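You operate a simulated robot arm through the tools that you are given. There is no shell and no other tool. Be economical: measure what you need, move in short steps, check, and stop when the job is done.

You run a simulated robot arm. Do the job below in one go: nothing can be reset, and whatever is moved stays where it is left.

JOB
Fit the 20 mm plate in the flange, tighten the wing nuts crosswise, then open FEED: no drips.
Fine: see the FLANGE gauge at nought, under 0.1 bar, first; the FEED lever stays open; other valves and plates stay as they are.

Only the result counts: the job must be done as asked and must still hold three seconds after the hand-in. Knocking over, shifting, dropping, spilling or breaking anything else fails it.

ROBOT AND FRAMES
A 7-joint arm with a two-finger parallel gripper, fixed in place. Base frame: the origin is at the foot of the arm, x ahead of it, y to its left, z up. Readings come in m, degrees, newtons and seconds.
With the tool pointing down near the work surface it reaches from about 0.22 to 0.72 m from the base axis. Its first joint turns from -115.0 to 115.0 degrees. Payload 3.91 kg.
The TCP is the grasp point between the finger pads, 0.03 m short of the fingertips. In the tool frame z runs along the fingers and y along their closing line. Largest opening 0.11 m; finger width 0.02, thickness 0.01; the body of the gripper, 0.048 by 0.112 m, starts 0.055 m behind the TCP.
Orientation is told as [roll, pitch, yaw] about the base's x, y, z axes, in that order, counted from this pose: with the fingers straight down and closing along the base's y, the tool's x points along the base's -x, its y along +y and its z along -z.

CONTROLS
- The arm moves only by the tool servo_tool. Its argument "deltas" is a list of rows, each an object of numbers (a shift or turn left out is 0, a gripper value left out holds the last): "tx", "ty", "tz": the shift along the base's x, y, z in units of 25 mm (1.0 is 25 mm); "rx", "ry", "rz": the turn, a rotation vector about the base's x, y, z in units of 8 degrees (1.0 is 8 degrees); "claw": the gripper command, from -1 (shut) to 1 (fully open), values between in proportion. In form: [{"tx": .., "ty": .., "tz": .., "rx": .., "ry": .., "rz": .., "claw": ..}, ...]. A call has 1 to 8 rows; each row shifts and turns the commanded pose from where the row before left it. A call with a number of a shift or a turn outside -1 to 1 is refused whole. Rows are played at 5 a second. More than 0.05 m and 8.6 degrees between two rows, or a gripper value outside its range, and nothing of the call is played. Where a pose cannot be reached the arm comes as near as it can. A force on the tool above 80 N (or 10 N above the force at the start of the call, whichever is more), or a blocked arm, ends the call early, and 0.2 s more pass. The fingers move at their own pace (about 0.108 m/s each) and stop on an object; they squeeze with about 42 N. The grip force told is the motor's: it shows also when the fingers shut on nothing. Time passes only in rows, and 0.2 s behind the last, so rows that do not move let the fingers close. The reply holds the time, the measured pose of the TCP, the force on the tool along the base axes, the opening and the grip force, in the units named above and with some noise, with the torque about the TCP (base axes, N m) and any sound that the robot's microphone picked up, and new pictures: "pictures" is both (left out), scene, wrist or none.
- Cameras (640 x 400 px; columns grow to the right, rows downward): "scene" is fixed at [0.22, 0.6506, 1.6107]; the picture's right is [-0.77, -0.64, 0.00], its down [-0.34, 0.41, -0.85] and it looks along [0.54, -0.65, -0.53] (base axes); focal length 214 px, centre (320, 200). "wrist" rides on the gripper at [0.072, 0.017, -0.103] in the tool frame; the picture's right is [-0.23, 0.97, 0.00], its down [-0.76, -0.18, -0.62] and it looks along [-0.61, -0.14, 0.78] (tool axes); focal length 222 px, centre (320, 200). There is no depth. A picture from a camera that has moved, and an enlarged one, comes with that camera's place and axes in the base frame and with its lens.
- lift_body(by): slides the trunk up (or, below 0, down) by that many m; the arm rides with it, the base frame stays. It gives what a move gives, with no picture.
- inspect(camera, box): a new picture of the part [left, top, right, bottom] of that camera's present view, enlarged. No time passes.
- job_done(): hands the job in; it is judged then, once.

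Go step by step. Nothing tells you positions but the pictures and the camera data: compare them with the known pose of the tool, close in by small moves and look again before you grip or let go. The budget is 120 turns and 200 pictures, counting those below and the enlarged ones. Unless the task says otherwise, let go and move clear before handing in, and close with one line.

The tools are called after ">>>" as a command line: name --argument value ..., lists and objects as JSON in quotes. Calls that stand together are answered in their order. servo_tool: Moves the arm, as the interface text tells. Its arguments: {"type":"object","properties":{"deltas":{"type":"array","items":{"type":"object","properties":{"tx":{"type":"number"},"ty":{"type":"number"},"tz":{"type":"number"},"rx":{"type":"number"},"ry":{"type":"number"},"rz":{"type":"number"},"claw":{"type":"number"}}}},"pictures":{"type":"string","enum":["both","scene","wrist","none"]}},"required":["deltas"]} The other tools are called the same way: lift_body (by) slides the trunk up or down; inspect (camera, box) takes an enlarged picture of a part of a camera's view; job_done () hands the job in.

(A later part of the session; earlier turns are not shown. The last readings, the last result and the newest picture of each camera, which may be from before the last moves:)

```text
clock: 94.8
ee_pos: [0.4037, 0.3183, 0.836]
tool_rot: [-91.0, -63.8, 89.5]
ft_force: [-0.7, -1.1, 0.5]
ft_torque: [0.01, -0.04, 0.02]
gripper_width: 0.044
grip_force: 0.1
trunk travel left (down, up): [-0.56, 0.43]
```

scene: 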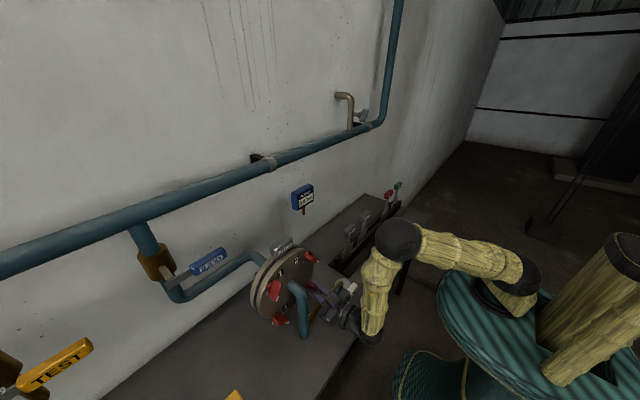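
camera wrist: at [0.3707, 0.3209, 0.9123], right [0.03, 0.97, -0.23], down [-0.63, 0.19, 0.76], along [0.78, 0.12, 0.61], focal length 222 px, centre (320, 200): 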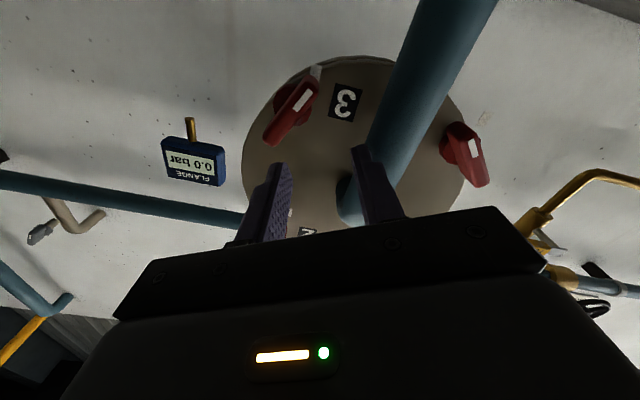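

>>> servo_tool --deltas '[{"tz": 1}, {"tz": 1, "rz": 0.15, "ry": 0.1}, {"tz": 1}, {"tz": 1}, {"tz": 1}, {"tz": 0.24, "ty": -0.3}, {}]' --pictures "wrist"

>>> inspect --camera "wrist" --box '[230, 20, 430, 220]'

```text
clock: 96.4
ee_pos: [0.4045, 0.3105, 0.9656]
tool_rot: [-89.3, -63.8, 89.1]
ft_force: [0.3, -0.2, -0.6]
ft_torque: [0.01, 0.02, 0.01]
gripper_width: 0.0439
grip_force: 0.0
trunk travel left (down, up): [-0.56, 0.43]
camera wrist: at [0.3016, 0.2938, 0.8941], right [0.0, 0.97, -0.23], down [-0.62, 0.18, 0.77], along [0.79, 0.14, 0.6], focal length 222 px, centre (320, 200)
```

wrist: 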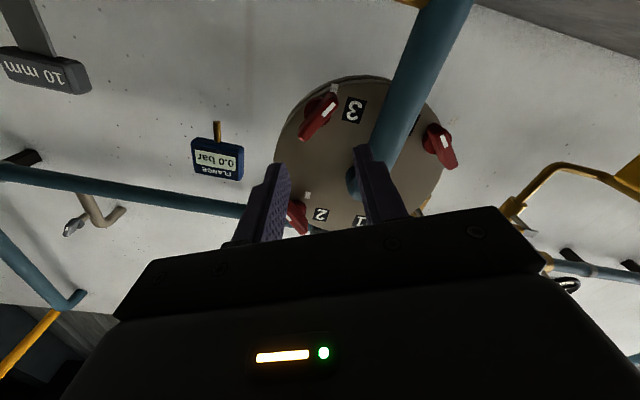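

```text
2.00 times, centred on (330, 120) of wrist
camera zoom: at [0.3016, 0.2938, 0.8941], right [0.0, 0.97, -0.23], down [-0.62, 0.18, 0.77], along [0.79, 0.14, 0.6], focal length 444 px, centre (300, 360)
```

zoom: 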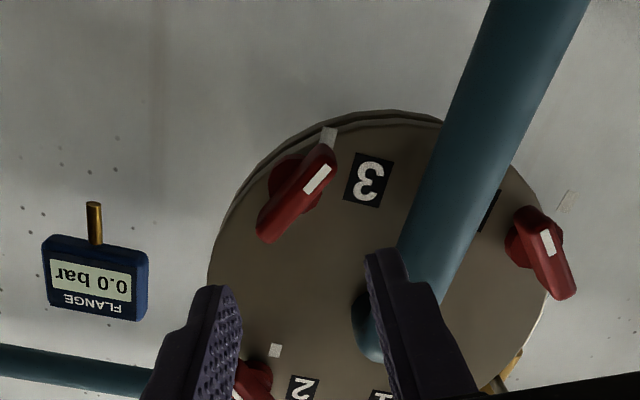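

>>> servo_tool --deltas '[{"rx": 0.8}, {"rx": 0.8}, {"rx": 0.8}, {"rx": 0.8}, {"rx": 0.8}, {"rx": 0.8}, {"rx": 0.8}, {}]' --pictures "wrist"

>>> inspect --camera "wrist" --box '[230, 20, 430, 220]'

```text
clock: 98.2
ee_pos: [0.4107, 0.3138, 0.972]
tool_rot: [88.0, -71.5, -88.2]
ft_force: [0.4, 0.7, 0.9]
ft_torque: [0.0, -0.04, 0.04]
gripper_width: 0.0441
grip_force: 0.0
out of reach, approached as far as the arm can: row 7
trunk travel left (down, up): [-0.56, 0.43]
camera wrist: at [0.3064, 0.3515, 0.9088], right [0.0, 0.85, 0.53], down [-0.62, -0.41, 0.67], along [0.79, -0.33, 0.52], focal length 222 px, centre (320, 200)
```

wrist: 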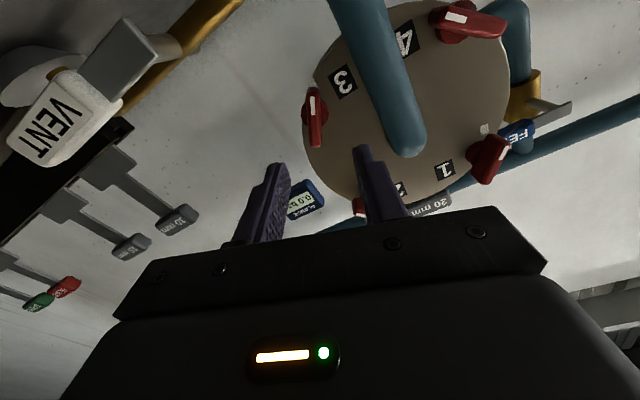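

```text
2.00 times, centred on (330, 120) of wrist
camera zoom: at [0.3064, 0.3515, 0.9088], right [0.0, 0.85, 0.53], down [-0.62, -0.41, 0.67], along [0.79, -0.33, 0.52], focal length 444 px, centre (300, 360)
```

zoom: 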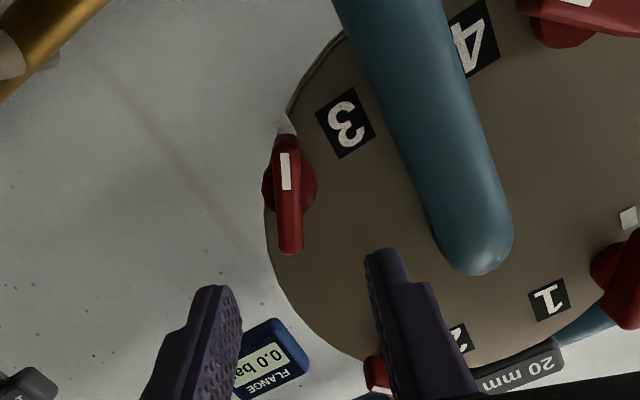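

The roll range ends near 110° here. The gripper is symmetric, so I'll roll back 180° (camera on top), which leaves plenty of range for the clockwise turns.

>>> servo_tool --deltas '[{"rx": -1}, {"rx": -1}, {"rx": -1}, {"rx": -1}, {"rx": -1}, {"rx": -1}, {"rx": -1}, {"rx": -1}]' --pictures "none"

>>> servo_tool --deltas '[{"rx": -1}, {"rx": -1}, {"rx": -1}, {"rx": -1}, {"rx": -1}, {"rx": -1}, {"rx": -1}, {"rx": -1}]' --pictures "none"

>>> servo_tool --deltas '[{"rx": -1}, {"rx": -1}, {"rx": -1}, {"rx": -1}, {"rx": -1}, {"rx": -1}, {}]'

```text
clock: 100.0
ee_pos: [0.4076, 0.313, 0.9721]
tool_rot: [-89.7, -44.5, 89.6]
ft_force: [0.3, 0.1, -0.5]
ft_torque: [0.01, 0.0, 0.0]
gripper_width: 0.0439
grip_force: 0.1
trunk travel left (down, up): [-0.56, 0.43]
```

```text
clock: 101.8
ee_pos: [0.4084, 0.3132, 0.971]
tool_rot: [-90.4, 19.5, 89.7]
ft_force: [1.6, 0.5, 0.0]
ft_torque: [-0.01, -0.03, -0.03]
gripper_width: 0.044
grip_force: 0.0
trunk travel left (down, up): [-0.56, 0.43]
```

```text
clock: 103.4
ee_pos: [0.408, 0.313, 0.9719]
tool_rot: [-91.2, 67.6, 89.0]
ft_force: [-0.5, -0.3, -0.5]
ft_torque: [0.02, 0.01, 0.02]
gripper_width: 0.0441
grip_force: 0.2
trunk travel left (down, up): [-0.56, 0.43]
camera wrist: at [0.3045, 0.2691, 1.0308], right [0.0, -0.81, -0.58], down [-0.62, 0.46, -0.64], along [0.79, 0.36, -0.5], focal length 222 px, centre (320, 200)
```

scene: 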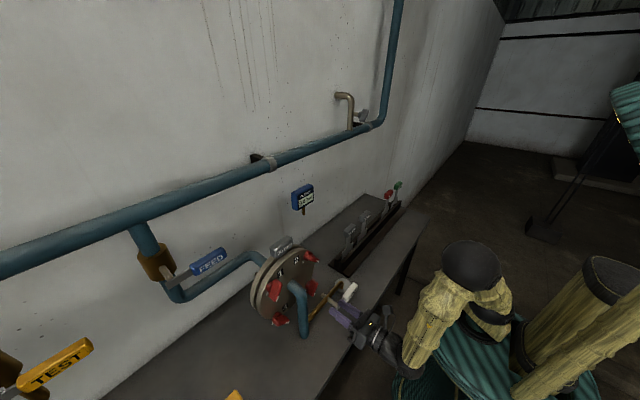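
wrist: 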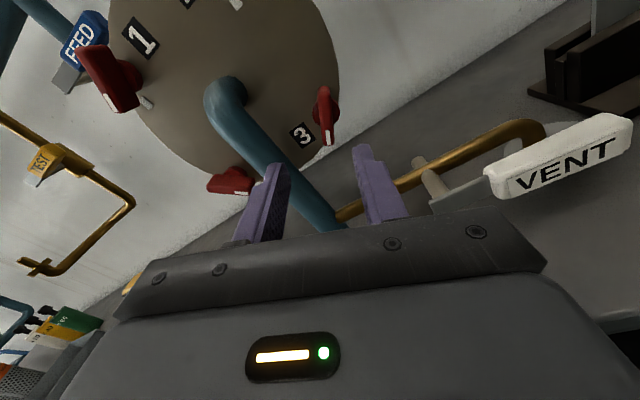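

Good clear view. Approaching nut 3 again with this posture.

>>> servo_tool --deltas '[{"tx": 0.7, "ty": -0.2, "tz": -0.18}, {"tx": 0.8}, {"tx": 0.8}, {"tx": 0.6}, {}]' --pictures "none"

>>> inspect --camera "wrist" --box '[240, 60, 420, 240]'

```text
clock: 104.6
ee_pos: [0.4821, 0.3099, 0.9661]
tool_rot: [-91.0, 67.3, 89.1]
ft_force: [0.6, -0.3, 0.5]
ft_torque: [0.02, 0.01, 0.02]
gripper_width: 0.0441
grip_force: 0.1
trunk travel left (down, up): [-0.56, 0.43]
```

```text
2.22 times, centred on (330, 150) of wrist
camera zoom: at [0.3784, 0.2657, 1.0256], right [0.0, -0.81, -0.58], down [-0.62, 0.46, -0.64], along [0.79, 0.36, -0.5], focal length 494 px, centre (298, 311)
```

zoom: 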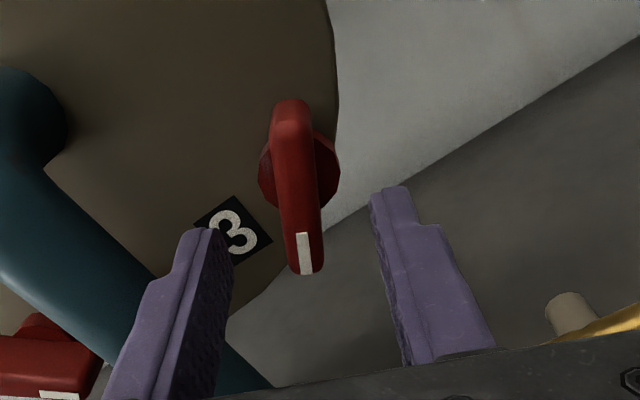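

>>> servo_tool --deltas '[{"tx": 0.5}, {"tx": 0.5}, {"tx": 0.44}, {}, {"claw": -1}, {"claw": -1}, {"claw": -1}]' --pictures "none"

>>> servo_tool --deltas '[{"rx": 0.5}, {"rx": 0.5}, {}]' --pictures "none"

>>> servo_tool --deltas '[{"rx": 0.5}, {"rx": 0.5}, {}]' --pictures "wrist"

```text
clock: 106.2
ee_pos: [0.5166, 0.308, 0.9667]
tool_rot: [-91.1, 67.5, 89.0]
ft_force: [2.9, 4.2, 3.8]
ft_torque: [-0.01, 0.63, -0.22]
gripper_width: 0.013
grip_force: 44.8
trunk travel left (down, up): [-0.56, 0.43]
```

```text
clock: 107.0
ee_pos: [0.5169, 0.3089, 0.9667]
tool_rot: [-91.0, 59.4, 89.2]
ft_force: [12.5, 8.3, 8.6]
ft_torque: [-0.54, 1.01, 0.19]
gripper_width: 0.0126
grip_force: 44.4
trunk travel left (down, up): [-0.56, 0.43]
```

```text
clock: 107.8
ee_pos: [0.5169, 0.3099, 0.9663]
tool_rot: [-90.7, 51.4, 89.3]
ft_force: [15.2, 11.0, 9.7]
ft_torque: [-1.16, -0.59, -0.26]
gripper_width: 0.0156
grip_force: 45.0
trunk travel left (down, up): [-0.56, 0.43]
camera wrist: at [0.4146, 0.2505, 1.011], right [0.0, -0.62, -0.79], down [-0.62, 0.62, -0.49], along [0.79, 0.49, -0.38], focal length 222 px, centre (320, 200)
```

wrist: 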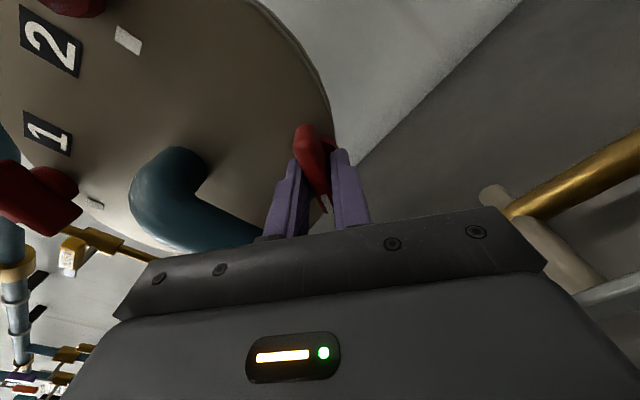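

Nut 3 also stops with the same ~1.2 N·m. Releasing and backing out; next nut 2 (upper right).

>>> servo_tool --deltas '[{"rx": -0.6}, {"rx": -0.5}, {"claw": -0.2}, {}, {"tx": -0.8}, {"tx": -0.8}, {"tx": -0.8}, {"tx": -0.8}]' --pictures "none"

>>> servo_tool --deltas '[{"tz": 0.95, "rx": -1}, {"tz": 0.95, "rx": -1}, {"tz": 0.95, "rx": -1}, {"tz": 0.95, "rx": -1}, {"tz": 0.95, "rx": -1}, {"tz": 0.9, "rx": -1}, {"rx": -1}, {"rx": -1}]' --pictures "none"

>>> servo_tool --deltas '[{"rx": -0.95}, {"rx": -0.9}, {}]'

>>> inspect --camera "wrist" --box '[220, 40, 420, 240]'

```text
clock: 109.6
ee_pos: [0.4357, 0.3086, 0.965]
tool_rot: [-90.8, 60.2, 89.2]
ft_force: [-0.2, 0.1, -0.2]
ft_torque: [0.01, 0.03, 0.01]
gripper_width: 0.044
grip_force: 0.1
trunk travel left (down, up): [-0.56, 0.43]
```

```text
clock: 111.4
ee_pos: [0.4376, 0.3078, 1.1084]
tool_rot: [90.4, 55.8, -89.3]
ft_force: [-0.3, -0.1, -0.1]
ft_torque: [0.01, 0.01, -0.01]
gripper_width: 0.0439
grip_force: 0.1
trunk travel left (down, up): [-0.56, 0.43]
```

```text
clock: 112.2
ee_pos: [0.4367, 0.309, 1.108]
tool_rot: [90.2, 40.9, -89.5]
ft_force: [0.1, -0.8, -0.1]
ft_torque: [0.0, -0.02, 0.01]
gripper_width: 0.0437
grip_force: 0.0
trunk travel left (down, up): [-0.56, 0.43]
camera wrist: at [0.3336, 0.3503, 1.1681], right [0.0, -0.81, 0.59], down [-0.62, -0.46, -0.63], along [0.79, -0.36, -0.5], focal length 222 px, centre (320, 200)
```

scene: 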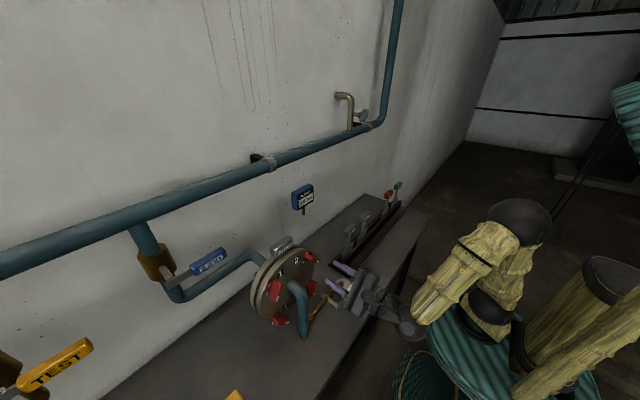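
wrist: 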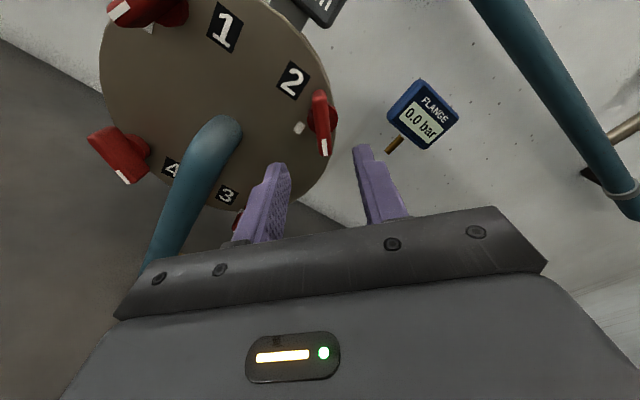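

```text
2.00 times, centred on (320, 140) of wrist
camera zoom: at [0.3336, 0.3503, 1.1681], right [0.0, -0.81, 0.59], down [-0.62, -0.46, -0.63], along [0.79, -0.36, -0.5], focal length 444 px, centre (320, 320)
```

zoom: 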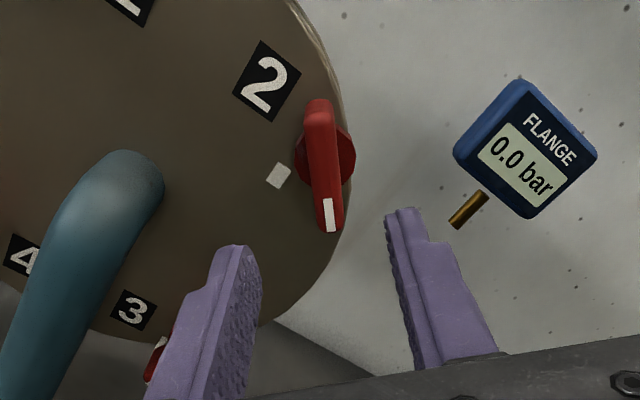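

>>> servo_tool --deltas '[{"tx": 0.8, "tz": 0.1, "rx": 0.4}, {"tx": 0.8, "ty": -0.03}, {"tx": 0.6}, {}]' --pictures "none"

>>> inspect --camera "wrist" --box '[240, 60, 420, 240]'

```text
clock: 113.2
ee_pos: [0.4901, 0.307, 1.1098]
tool_rot: [90.2, 44.1, -89.4]
ft_force: [-0.2, -0.5, -0.1]
ft_torque: [-0.02, 0.01, 0.0]
gripper_width: 0.0439
grip_force: 0.1
trunk travel left (down, up): [-0.56, 0.43]
```

```text
2.22 times, centred on (330, 150) of wrist
camera zoom: at [0.3872, 0.3459, 1.1726], right [0.0, -0.84, 0.54], down [-0.62, -0.43, -0.66], along [0.79, -0.33, -0.52], focal length 494 px, centre (298, 311)
```

zoom: 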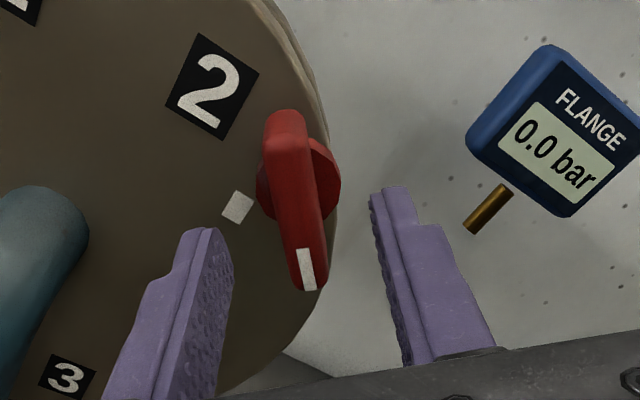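

>>> servo_tool --deltas '[{"tx": 0.55}, {"tx": 0.55}, {}, {"claw": -1}, {"claw": -1}, {"claw": -1}]' --pictures "none"

>>> servo_tool --deltas '[{"rx": 0.6}, {"rx": 0.6}, {"rx": 0.6}, {"rx": 0.6}, {"rx": 0.6}, {"rx": 0.6}, {}]' --pictures "wrist"

```text
clock: 114.6
ee_pos: [0.5194, 0.3089, 1.1116]
tool_rot: [90.3, 44.1, -89.4]
ft_force: [1.5, 4.0, 0.0]
ft_torque: [0.0, -0.26, 0.25]
gripper_width: 0.0128
grip_force: 44.5
trunk travel left (down, up): [-0.56, 0.43]
```

```text
clock: 116.2
ee_pos: [0.52, 0.3086, 1.112]
tool_rot: [91.7, 73.1, -88.3]
ft_force: [5.7, 4.9, 11.4]
ft_torque: [-0.01, -0.12, -0.14]
gripper_width: 0.0131
grip_force: 45.2
trunk travel left (down, up): [-0.56, 0.43]
camera wrist: at [0.4157, 0.312, 1.1853], right [0.0, -1.0, 0.07], down [-0.62, -0.05, -0.79], along [0.79, -0.04, -0.62], focal length 222 px, centre (320, 200)
```

wrist: 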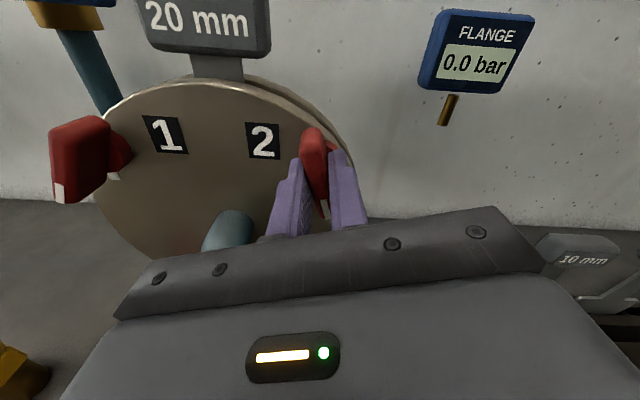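

>>> servo_tool --deltas '[{"rx": 0.7}, {"rx": 0.7}, {"rx": 0.7}, {"rx": 0.7}, {"rx": 0.7}, {"rx": 0.7}, {}]' --pictures "none"

>>> servo_tool --deltas '[{"rx": 0.6}, {"rx": 0.6}, {"rx": 0.6}, {}]' --pictures "none"

>>> servo_tool --deltas '[{"rx": 0.5}, {"rx": 0.5}, {}]' --pictures "wrist"

```text
clock: 117.8
ee_pos: [0.52, 0.3085, 1.112]
tool_rot: [-92.0, 73.3, 88.1]
ft_force: [7.0, 10.6, 23.1]
ft_torque: [0.03, -0.69, -0.79]
gripper_width: 0.0128
grip_force: 45.0
trunk travel left (down, up): [-0.56, 0.43]
```

```text
clock: 118.8
ee_pos: [0.5191, 0.3078, 1.113]
tool_rot: [-90.9, 59.0, 89.1]
ft_force: [10.5, 8.5, 22.7]
ft_torque: [-0.83, -0.74, -0.69]
gripper_width: 0.013
grip_force: 45.5
trunk travel left (down, up): [-0.56, 0.43]
```

```text
clock: 119.6
ee_pos: [0.519, 0.3085, 1.1114]
tool_rot: [-90.6, 51.1, 89.5]
ft_force: [10.1, 11.4, 20.1]
ft_torque: [-1.09, -0.44, -0.23]
gripper_width: 0.0158
grip_force: 45.2
trunk travel left (down, up): [-0.56, 0.43]
camera wrist: at [0.4159, 0.2493, 1.1561], right [0.0, -0.61, -0.79], down [-0.62, 0.62, -0.48], along [0.79, 0.49, -0.38], focal length 222 px, centre (320, 200)
```

wrist: 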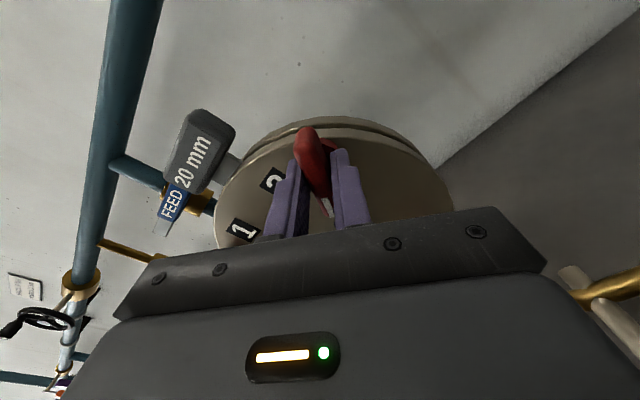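

Nut 2 is tight. Moving to nut 4 (lower left).

>>> servo_tool --deltas '[{"rx": -0.6}, {"rx": -0.5}, {"claw": -0.2}, {}, {"tx": -0.8}, {"tx": -0.8}, {"tx": -0.8}, {"tx": -0.9}]' --pictures "none"

>>> servo_tool --deltas '[{"ty": 0.72, "tz": -0.72, "rx": -0.95}, {"ty": 0.72, "tz": -0.72, "rx": -0.95}, {"ty": 0.72, "tz": -0.72, "rx": -0.95}, {"ty": 0.72, "tz": -0.72, "rx": -0.95}, {"ty": 0.72, "tz": -0.72, "rx": -0.95}, {"ty": 0.72, "tz": -0.72, "rx": -0.95}, {"ty": 0.72, "tz": -0.72, "rx": -0.95}, {"ty": 0.72, "tz": -0.72, "rx": -0.95}]' --pictures "none"

>>> servo_tool --deltas '[{"rx": -0.95}, {"rx": -0.9}, {}]'

>>> inspect --camera "wrist" --box '[220, 40, 420, 240]'

```text
clock: 121.4
ee_pos: [0.4369, 0.3078, 1.1117]
tool_rot: [-90.8, 59.7, 89.2]
ft_force: [-0.2, 0.9, 0.2]
ft_torque: [0.03, 0.01, 0.0]
gripper_width: 0.044
grip_force: 0.1
trunk travel left (down, up): [-0.56, 0.43]
```

```text
clock: 123.2
ee_pos: [0.4355, 0.4516, 0.9665]
tool_rot: [90.7, 59.2, -89.1]
ft_force: [0.0, 0.1, 0.3]
ft_torque: [0.01, 0.01, 0.02]
gripper_width: 0.0441
grip_force: 0.1
trunk travel left (down, up): [-0.56, 0.43]
```

```text
clock: 124.0
ee_pos: [0.4358, 0.4524, 0.9678]
tool_rot: [90.2, 44.5, -89.3]
ft_force: [0.2, 0.7, 0.8]
ft_torque: [-0.02, 0.01, 0.0]
gripper_width: 0.044
grip_force: 0.0
trunk travel left (down, up): [-0.56, 0.43]
camera wrist: at [0.3321, 0.4906, 1.0287], right [0.0, -0.84, 0.54], down [-0.62, -0.42, -0.66], along [0.79, -0.33, -0.52], focal length 222 px, centre (320, 200)
```

scene: 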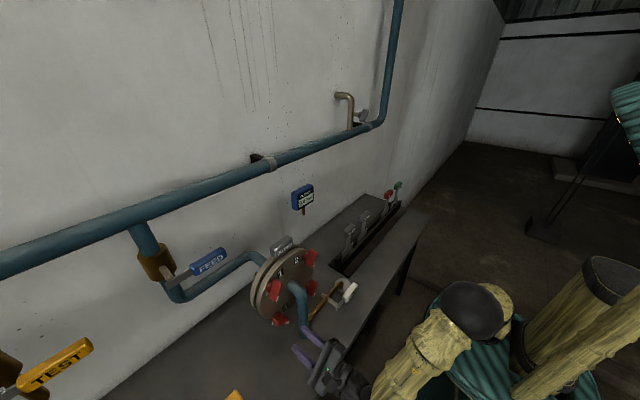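
wrist: 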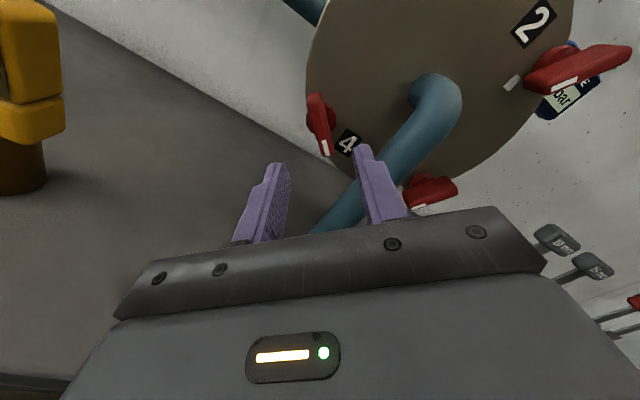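

```text
2.00 times, centred on (320, 140) of wrist
camera zoom: at [0.3321, 0.4906, 1.0287], right [0.0, -0.84, 0.54], down [-0.62, -0.42, -0.66], along [0.79, -0.33, -0.52], focal length 444 px, centre (320, 320)
```

zoom: 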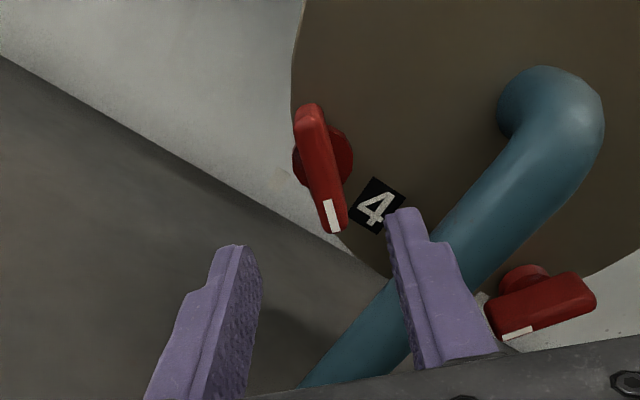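

>>> servo_tool --deltas '[{"tx": 0.8, "rx": -0.8}, {"tx": 0.8}, {"tx": 0.6, "tz": 0.03}, {}]' --pictures "none"

>>> inspect --camera "wrist" --box '[240, 60, 420, 240]'

```text
clock: 125.0
ee_pos: [0.4917, 0.4526, 0.9648]
tool_rot: [90.2, 38.2, -89.5]
ft_force: [0.1, 0.4, -0.1]
ft_torque: [0.0, 0.01, -0.02]
gripper_width: 0.0439
grip_force: 0.1
trunk travel left (down, up): [-0.56, 0.43]
```

```text
2.22 times, centred on (330, 150) of wrist
camera zoom: at [0.3892, 0.497, 1.0231], right [0.0, -0.78, 0.63], down [-0.62, -0.49, -0.61], along [0.79, -0.38, -0.48], focal length 494 px, centre (298, 311)
```

zoom: 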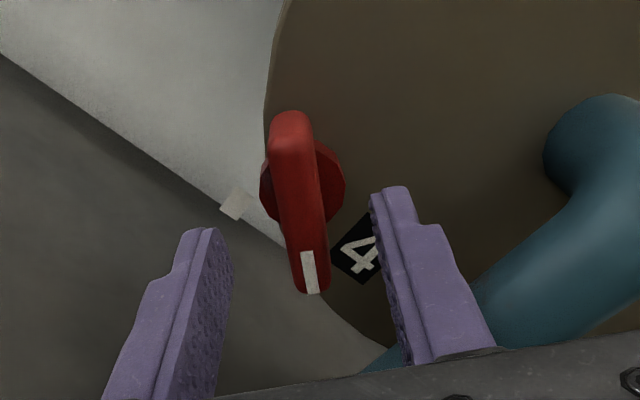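

>>> servo_tool --deltas '[{"tx": 0.53, "tz": 0.05}, {"tx": 0.53}, {}, {"claw": -1}, {"claw": -1}, {"claw": -1}]' --pictures "none"

>>> servo_tool --deltas '[{"rx": 0.7}, {"rx": 0.7}, {"rx": 0.7}, {"rx": 0.7}, {"rx": 0.7}, {"rx": 0.7}, {}]' --pictures "none"

>>> servo_tool --deltas '[{"rx": 0.7}, {"rx": 0.7}, {"rx": 0.7}, {"rx": 0.7}, {}]' --pictures "wrist"

```text
clock: 126.4
ee_pos: [0.5193, 0.4524, 0.9689]
tool_rot: [90.2, 38.2, -89.5]
ft_force: [1.4, 1.6, -1.1]
ft_torque: [-0.01, -0.32, -0.33]
gripper_width: 0.0128
grip_force: 45.7
trunk travel left (down, up): [-0.56, 0.43]
```

```text
clock: 128.0
ee_pos: [0.5195, 0.4519, 0.9675]
tool_rot: [90.8, 71.9, -89.1]
ft_force: [5.7, 3.3, -5.8]
ft_torque: [-0.01, -0.19, -0.64]
gripper_width: 0.013
grip_force: 45.1
trunk travel left (down, up): [-0.56, 0.43]
```

```text
clock: 129.2
ee_pos: [0.519, 0.4537, 0.9675]
tool_rot: [-94.2, 85.7, 85.8]
ft_force: [8.1, 1.6, -5.9]
ft_torque: [-0.01, 0.07, -0.3]
gripper_width: 0.013
grip_force: 45.3
trunk travel left (down, up): [-0.56, 0.43]
camera wrist: at [0.416, 0.4291, 1.0379], right [0.0, -0.95, -0.3], down [-0.62, 0.23, -0.75], along [0.79, 0.19, -0.59], focal length 222 px, centre (320, 200)
```

wrist: 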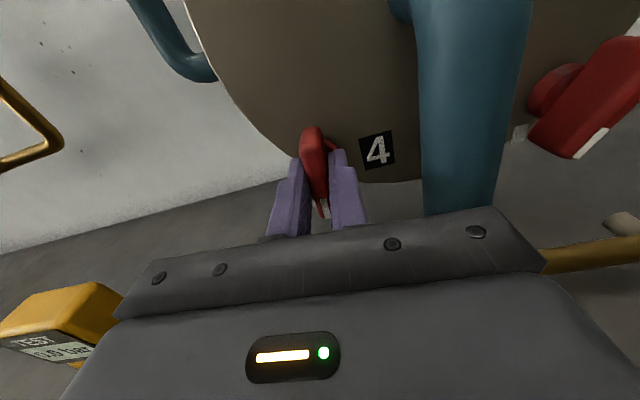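

>>> servo_tool --deltas '[{"rx": 0.7}, {"rx": 0.7}, {"rx": 0.7}, {"rx": 0.7}, {}]' --pictures "none"

>>> servo_tool --deltas '[{"rx": 0.5}, {"rx": 0.5}, {"rx": 0.5}, {}]' --pictures "wrist"

```text
clock: 130.4
ee_pos: [0.5193, 0.4515, 0.9683]
tool_rot: [-90.7, 63.4, 89.3]
ft_force: [8.8, -0.5, -8.6]
ft_torque: [-0.01, -0.2, -0.07]
gripper_width: 0.013
grip_force: 44.3
trunk travel left (down, up): [-0.56, 0.43]
```

```text
clock: 131.4
ee_pos: [0.5192, 0.4526, 0.969]
tool_rot: [-90.7, 51.4, 89.3]
ft_force: [2.9, -2.9, -1.2]
ft_torque: [-1.24, -0.02, -0.11]
gripper_width: 0.0156
grip_force: 45.2
trunk travel left (down, up): [-0.56, 0.43]
camera wrist: at [0.4157, 0.3931, 1.0134], right [0.0, -0.62, -0.79], down [-0.62, 0.62, -0.49], along [0.79, 0.49, -0.38], focal length 222 px, centre (320, 200)
```

wrist: 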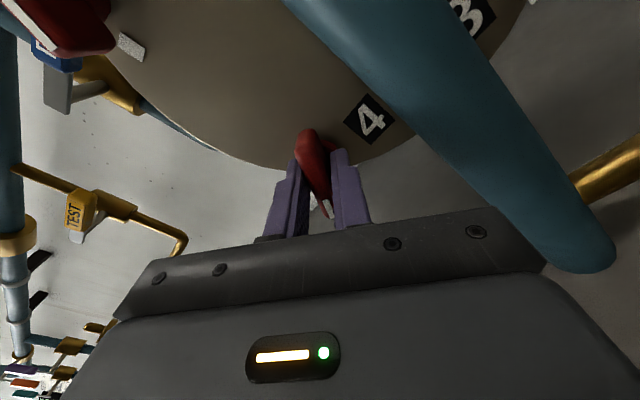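

Nut 4 is tight. Backing away and checking all four nuts.

>>> servo_tool --deltas '[{"rx": -0.6}, {"rx": -0.5}, {"claw": -0.2}, {}, {"tx": -0.8}, {"tx": -0.8}, {"tx": -0.8}, {"tx": -0.9}]' --pictures "none"

>>> servo_tool --deltas '[{"tz": 0.8, "tx": -0.5}, {"tz": 0.8, "tx": -0.5}, {"tz": 0.8, "ty": -0.4}, {"tz": 0.8, "ty": -0.4}, {"tz": 0.8, "ty": -0.4}, {"tz": 0.8, "ty": -0.4}]'

>>> inspect --camera "scene" --box '[240, 235, 340, 335]'

>>> inspect --camera "wrist" --box '[160, 0, 420, 220]'

```text
clock: 133.2
ee_pos: [0.4358, 0.4519, 0.9687]
tool_rot: [-90.9, 60.2, 89.1]
ft_force: [0.5, 0.5, 0.9]
ft_torque: [0.03, -0.04, 0.03]
gripper_width: 0.044
grip_force: 0.0
trunk travel left (down, up): [-0.56, 0.43]
```

```text
clock: 134.6
ee_pos: [0.4102, 0.4111, 1.0901]
tool_rot: [-90.8, 60.1, 89.2]
ft_force: [0.1, -0.2, 0.9]
ft_torque: [-0.01, -0.02, 0.02]
gripper_width: 0.0441
grip_force: 0.2
trunk travel left (down, up): [-0.56, 0.43]
camera wrist: at [0.3077, 0.3603, 1.1441], right [0.0, -0.73, -0.68], down [-0.62, 0.53, -0.58], along [0.79, 0.42, -0.45], focal length 222 px, centre (320, 200)
```

scene: 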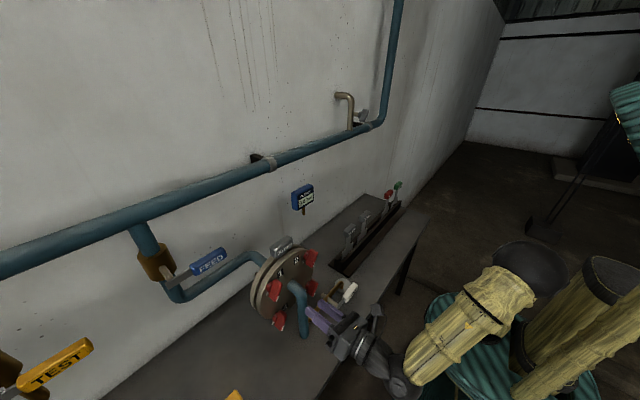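
wrist: 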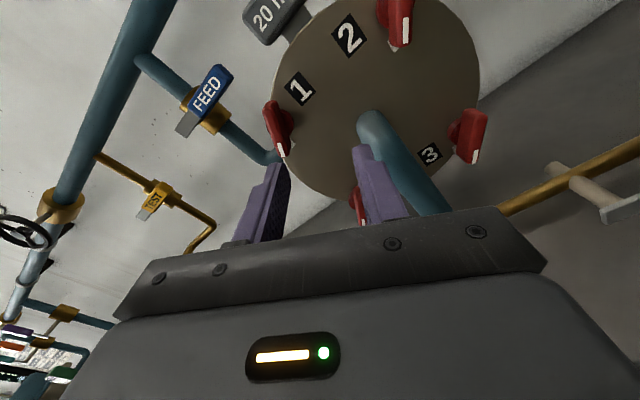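

```text
4.00 times, centred on (290, 285) of scene
camera zoom: at [0.22, 0.6506, 1.6107], right [-0.77, -0.64, 0.0], down [-0.34, 0.41, -0.85], along [0.54, -0.65, -0.53], focal length 858 px, centre (440, -140)
```

zoom: 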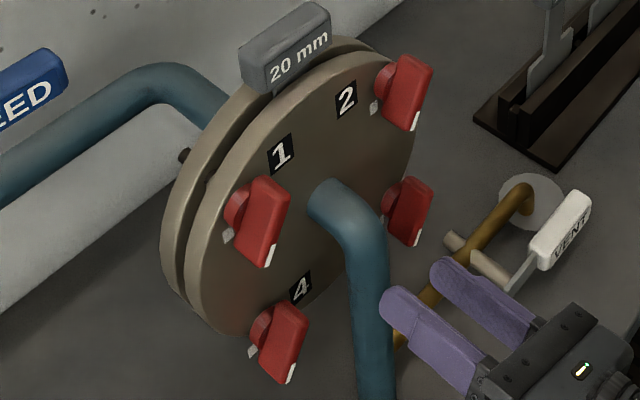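

```text
1.82 times, centred on (290, 110) of wrist
camera zoom: at [0.3077, 0.3603, 1.1441], right [0.0, -0.73, -0.68], down [-0.62, 0.53, -0.58], along [0.79, 0.42, -0.45], focal length 404 px, centre (374, 364)
```

zoom: 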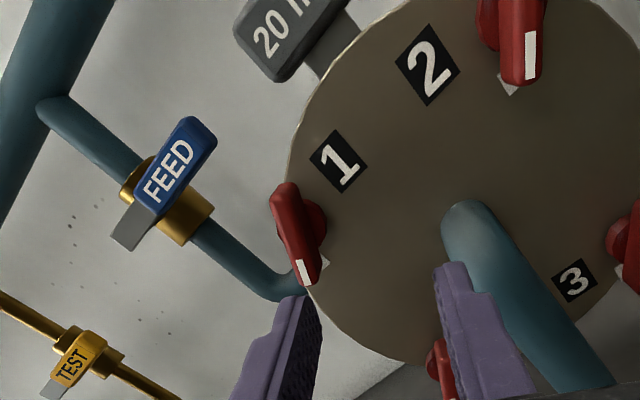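

All four nuts stand at their marks. Now the FEED valve: I take a closer look at lever and body.

>>> inspect --camera "scene" --box '[120, 210, 250, 310]'

>>> inspect --camera "wrist" --box '[160, 30, 280, 160]'

>>> inspect --camera "scene" --box '[280, 170, 340, 220]'

```text
4.00 times, centred on (185, 260) of scene
camera zoom: at [0.22, 0.6506, 1.6107], right [-0.77, -0.64, 0.0], down [-0.34, 0.41, -0.85], along [0.54, -0.65, -0.53], focal length 858 px, centre (860, -40)
```

zoom: 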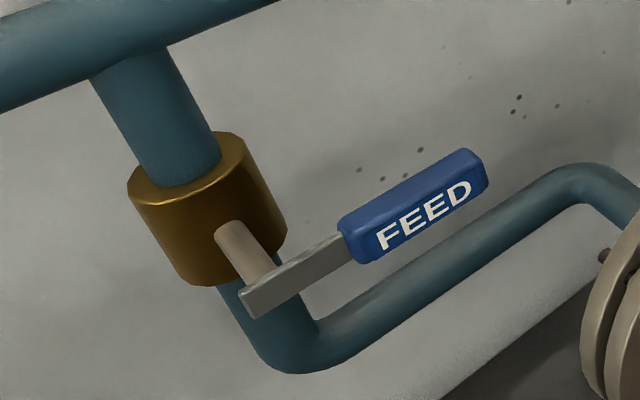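

```text
3.08 times, centred on (220, 95) of wrist
camera zoom: at [0.3077, 0.3603, 1.1441], right [0.0, -0.73, -0.68], down [-0.62, 0.53, -0.58], along [0.79, 0.42, -0.45], focal length 684 px, centre (628, 523)
```

zoom: 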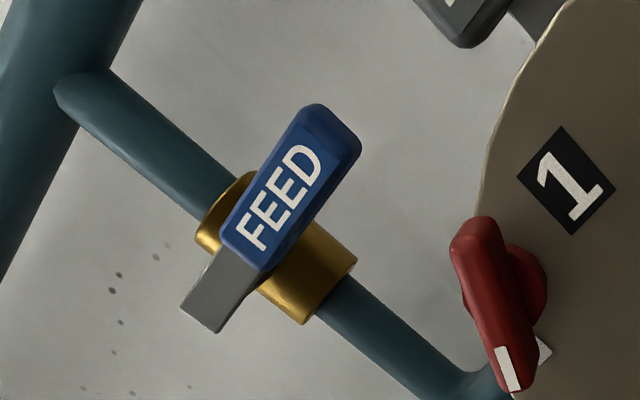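

```text
8.00 times, centred on (310, 195) of scene
camera zoom: at [0.22, 0.6506, 1.6107], right [-0.77, -0.64, 0.0], down [-0.34, 0.41, -0.85], along [0.54, -0.65, -0.53], focal length 1716 px, centre (400, 240)
```

zoom: 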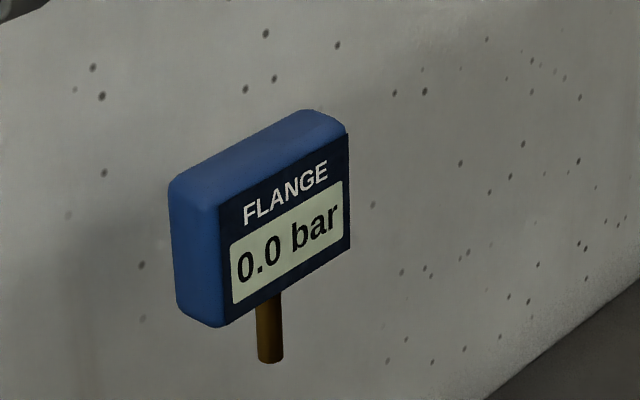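

The gauge still reads 0.0. The lever lies along y from the pivot (≈0.69, 0.628, 1.19) to its end at y≈0.50; I'll come under its free end with closed fingers pointing +x and lift it gently to learn its turning sense.

>>> servo_tool --deltas '[{"claw": -1, "ty": 0.7, "tz": 0.4, "rx": -0.75}, {"ty": 0.7, "tz": 0.4, "rx": -0.75}, {"ty": 0.7, "tz": 0.4, "rx": -0.75}, {"ty": 0.7, "tz": 0.4, "rx": -0.75}, {"ty": 0.7, "tz": 0.4, "rx": -0.75}, {"ty": 0.7}, {"ty": 0.6}, {}]'

>>> inspect --camera "wrist" --box '[220, 0, 420, 240]'

```text
clock: 136.4
ee_pos: [0.4104, 0.5316, 1.1385]
tool_rot: [146.8, 89.6, -33.1]
ft_force: [0.4, -0.2, -0.4]
ft_torque: [0.0, 0.0, 0.02]
gripper_width: 0.0
grip_force: 37.3
trunk travel left (down, up): [-0.56, 0.43]
camera wrist: at [0.3077, 0.5144, 1.2112], right [0.0, -0.97, -0.22], down [-0.62, 0.17, -0.77], along [0.79, 0.14, -0.6], focal length 222 px, centre (320, 200)
```

scene: 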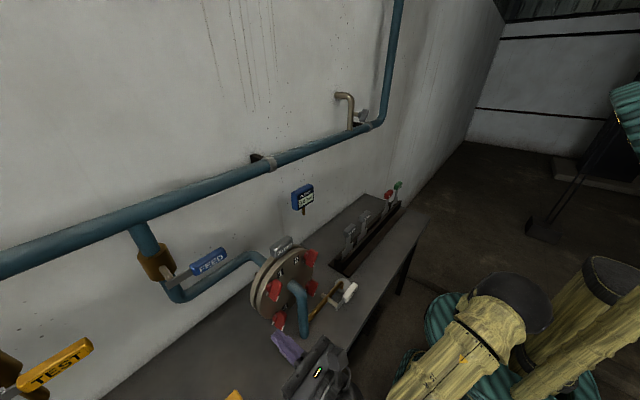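
wrist: 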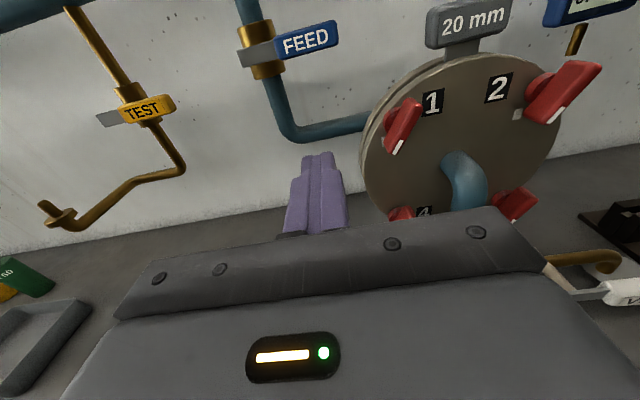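

```text
1.67 times, centred on (320, 120) of wrist
camera zoom: at [0.3077, 0.5144, 1.2112], right [0.0, -0.97, -0.22], down [-0.62, 0.17, -0.77], along [0.79, 0.14, -0.6], focal length 370 px, centre (320, 333)
```

zoom: 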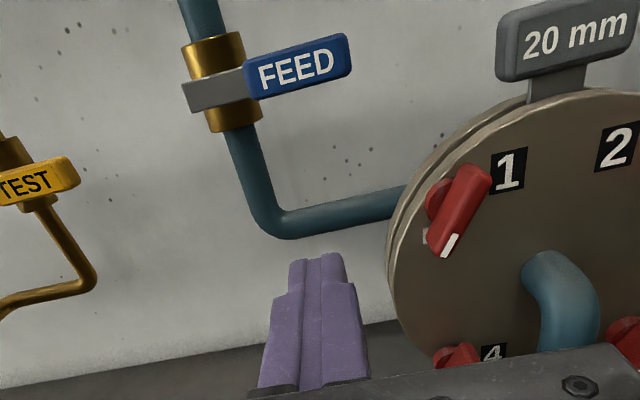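

>>> servo_tool --deltas '[{"tx": 0.9}, {"tx": 0.9}, {"tx": 0.9}, {"tx": 0.9}, {"tx": 0.9}, {"tx": 0.9}, {"tx": 0.9}, {"tx": 0.9}]' --pictures "none"

>>> servo_tool --deltas '[{"tx": 0.9}, {"tx": 0.9}, {"tx": 0.9}, {"tx": 0.7}, {}]'

>>> inspect --camera "wrist" --box '[200, 0, 440, 240]'

>>> inspect --camera "scene" --box '[120, 210, 320, 340]'

```text
clock: 138.2
ee_pos: [0.5932, 0.5305, 1.1358]
tool_rot: [147.1, 89.6, -32.8]
ft_force: [0.6, -0.4, -0.5]
ft_torque: [-0.03, 0.01, -0.05]
gripper_width: 0.0
grip_force: 37.8
trunk travel left (down, up): [-0.56, 0.43]
```

```text
clock: 138.8
ee_pos: [0.6155, 0.5323, 1.1368]
tool_rot: [-69.1, 89.6, 110.7]
ft_force: [-58.3, -30.0, -3.1]
ft_torque: [0.2, 0.03, -1.44]
gripper_width: 0.0
grip_force: 37.7
trunk travel left (down, up): [-0.56, 0.43]
stopped in row 2: the force on the tool passed its limit at 114 N (the readings are from after the stop); the commanded pose is now the measured one
camera wrist: at [0.5123, 0.5133, 1.2096], right [0.0, -0.97, -0.23], down [-0.62, 0.18, -0.76], along [0.78, 0.14, -0.61], focal length 222 px, centre (320, 200)
```

scene: 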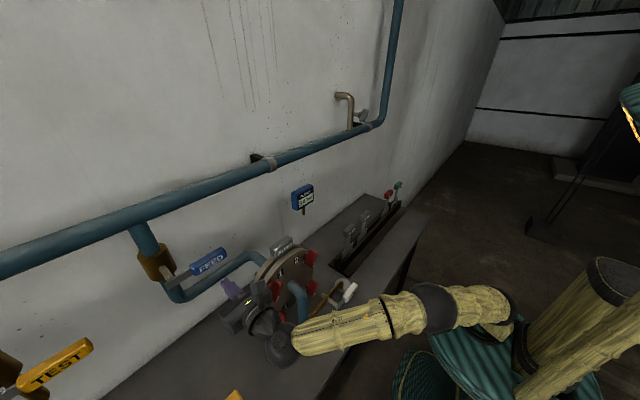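
wrist: 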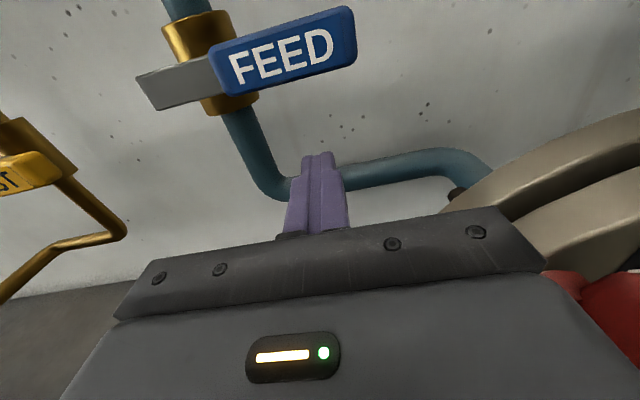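

```text
1.67 times, centred on (320, 120) of wrist
camera zoom: at [0.5123, 0.5133, 1.2096], right [0.0, -0.97, -0.23], down [-0.62, 0.18, -0.76], along [0.78, 0.14, -0.61], focal length 370 px, centre (320, 333)
```

zoom: 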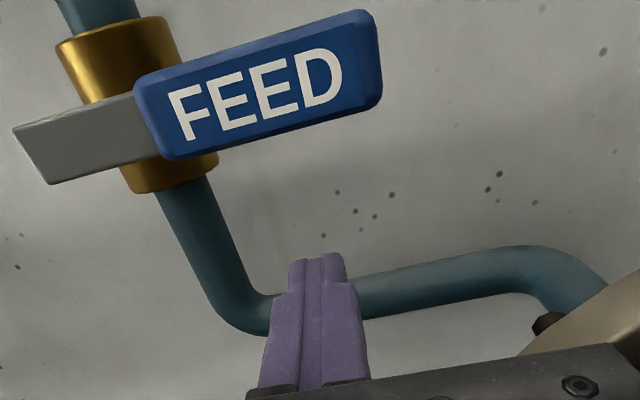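

```text
3.08 times, centred on (220, 275) of scene
camera zoom: at [0.22, 0.6506, 1.6107], right [-0.77, -0.64, 0.0], down [-0.34, 0.41, -0.85], along [0.54, -0.65, -0.53], focal length 660 px, centre (628, -31)
```

zoom: 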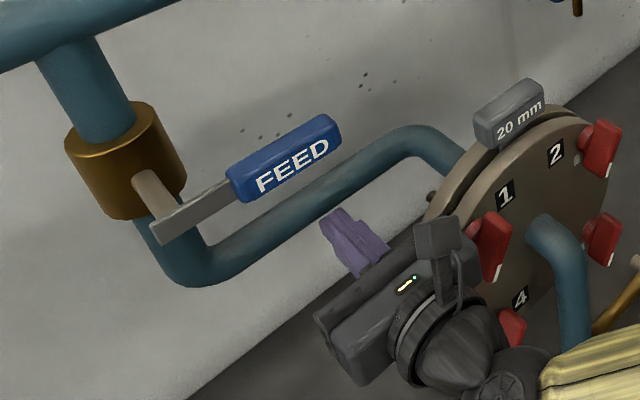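

The gripper body bumped the flange disc's edge. I back off, shift to y≈0.55 and up to z≈1.155, then advance again.

>>> servo_tool --deltas '[{"tx": -0.8}, {"tx": -0.8}, {"ty": 0.7, "tz": 0.7}, {}, {"tx": 0.8}, {"tx": 0.8}, {"tx": 0.4}, {}]' --pictures "wrist"

```text
clock: 140.6
ee_pos: [0.6336, 0.5511, 1.1483]
tool_rot: [11.2, 89.5, -168.7]
ft_force: [-0.7, -0.8, 0.0]
ft_torque: [-0.02, -0.03, 0.01]
gripper_width: 0.0001
grip_force: 37.5
trunk travel left (down, up): [-0.56, 0.43]
camera wrist: at [0.5323, 0.5345, 1.2215], right [0.0, -0.97, -0.23], down [-0.63, 0.18, -0.76], along [0.78, 0.14, -0.61], focal length 222 px, centre (320, 200)
```

wrist: 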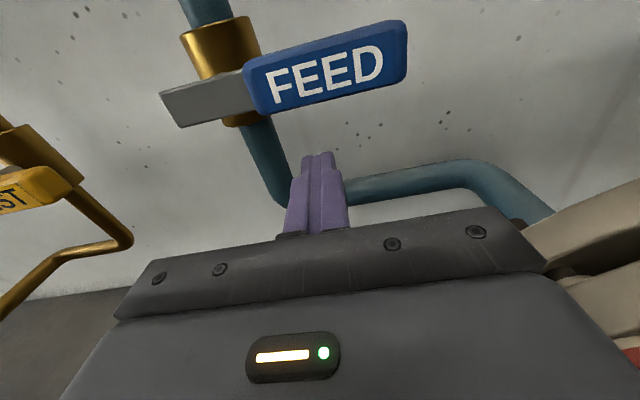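

>>> servo_tool --deltas '[{"tx": 0.5}, {"tx": 0.5}, {"tx": 0.6}, {}]' --pictures "wrist"

>>> inspect --camera "scene" --box '[130, 210, 290, 310]'

```text
clock: 141.6
ee_pos: [0.6693, 0.5501, 1.1459]
tool_rot: [10.8, 89.4, -169.2]
ft_force: [0.5, 0.6, -0.3]
ft_torque: [-0.03, -0.05, -0.01]
gripper_width: 0.0001
grip_force: 37.9
out of reach, approached as far as the arm can: row 3
trunk travel left (down, up): [-0.56, 0.43]
camera wrist: at [0.5669, 0.5331, 1.2197], right [0.0, -0.97, -0.23], down [-0.63, 0.18, -0.76], along [0.78, 0.14, -0.62], focal length 222 px, centre (320, 200)
```

wrist: 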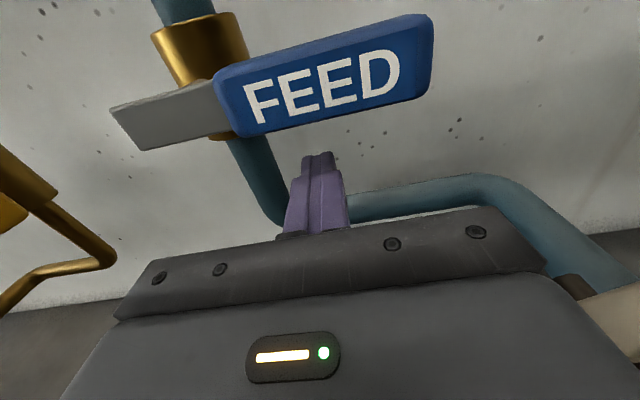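

```text
4.00 times, centred on (210, 260) of scene
camera zoom: at [0.22, 0.6506, 1.6107], right [-0.77, -0.64, 0.0], down [-0.34, 0.41, -0.85], along [0.54, -0.65, -0.53], focal length 858 px, centre (760, -40)
```

zoom: 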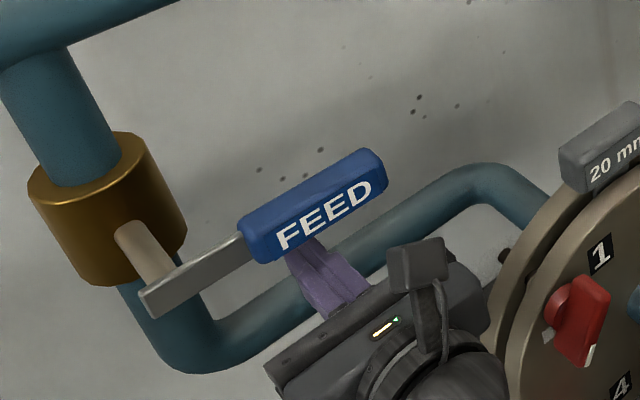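

The fingertips are under the handle. Lifting gently.

>>> servo_tool --deltas '[{"tz": 0.4}, {"tz": 0.4}, {"tz": 0.4}, {}]' --pictures "wrist"

>>> inspect --camera "scene" --box '[130, 210, 290, 310]'

```text
clock: 142.6
ee_pos: [0.6668, 0.5411, 1.1744]
tool_rot: [14.5, 89.6, -165.5]
ft_force: [-0.7, 0.9, 0.0]
ft_torque: [0.0, -0.02, 0.0]
gripper_width: 0.0001
grip_force: 38.0
out of reach, approached as far as the arm can: row 2, 3
trunk travel left (down, up): [-0.56, 0.43]
camera wrist: at [0.5647, 0.5239, 1.248], right [0.0, -0.97, -0.23], down [-0.63, 0.18, -0.76], along [0.78, 0.14, -0.61], focal length 222 px, centre (320, 200)
```

wrist: 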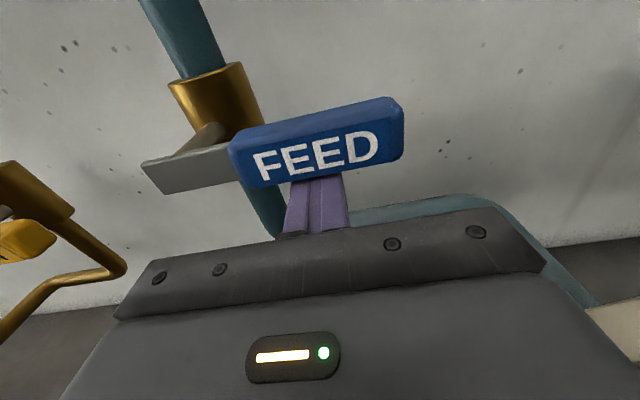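

```text
4.00 times, centred on (210, 260) of scene
camera zoom: at [0.22, 0.6506, 1.6107], right [-0.77, -0.64, 0.0], down [-0.34, 0.41, -0.85], along [0.54, -0.65, -0.53], focal length 858 px, centre (760, -40)
```

zoom: 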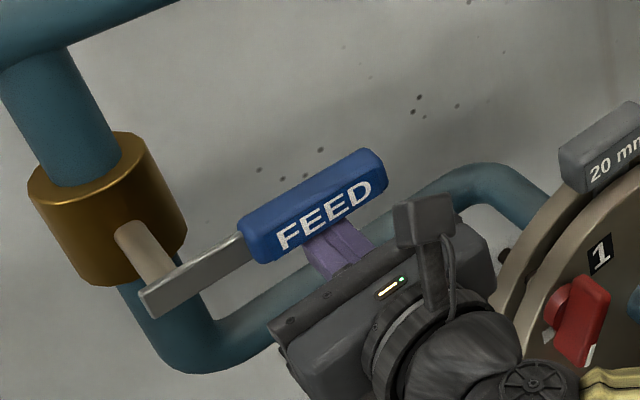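

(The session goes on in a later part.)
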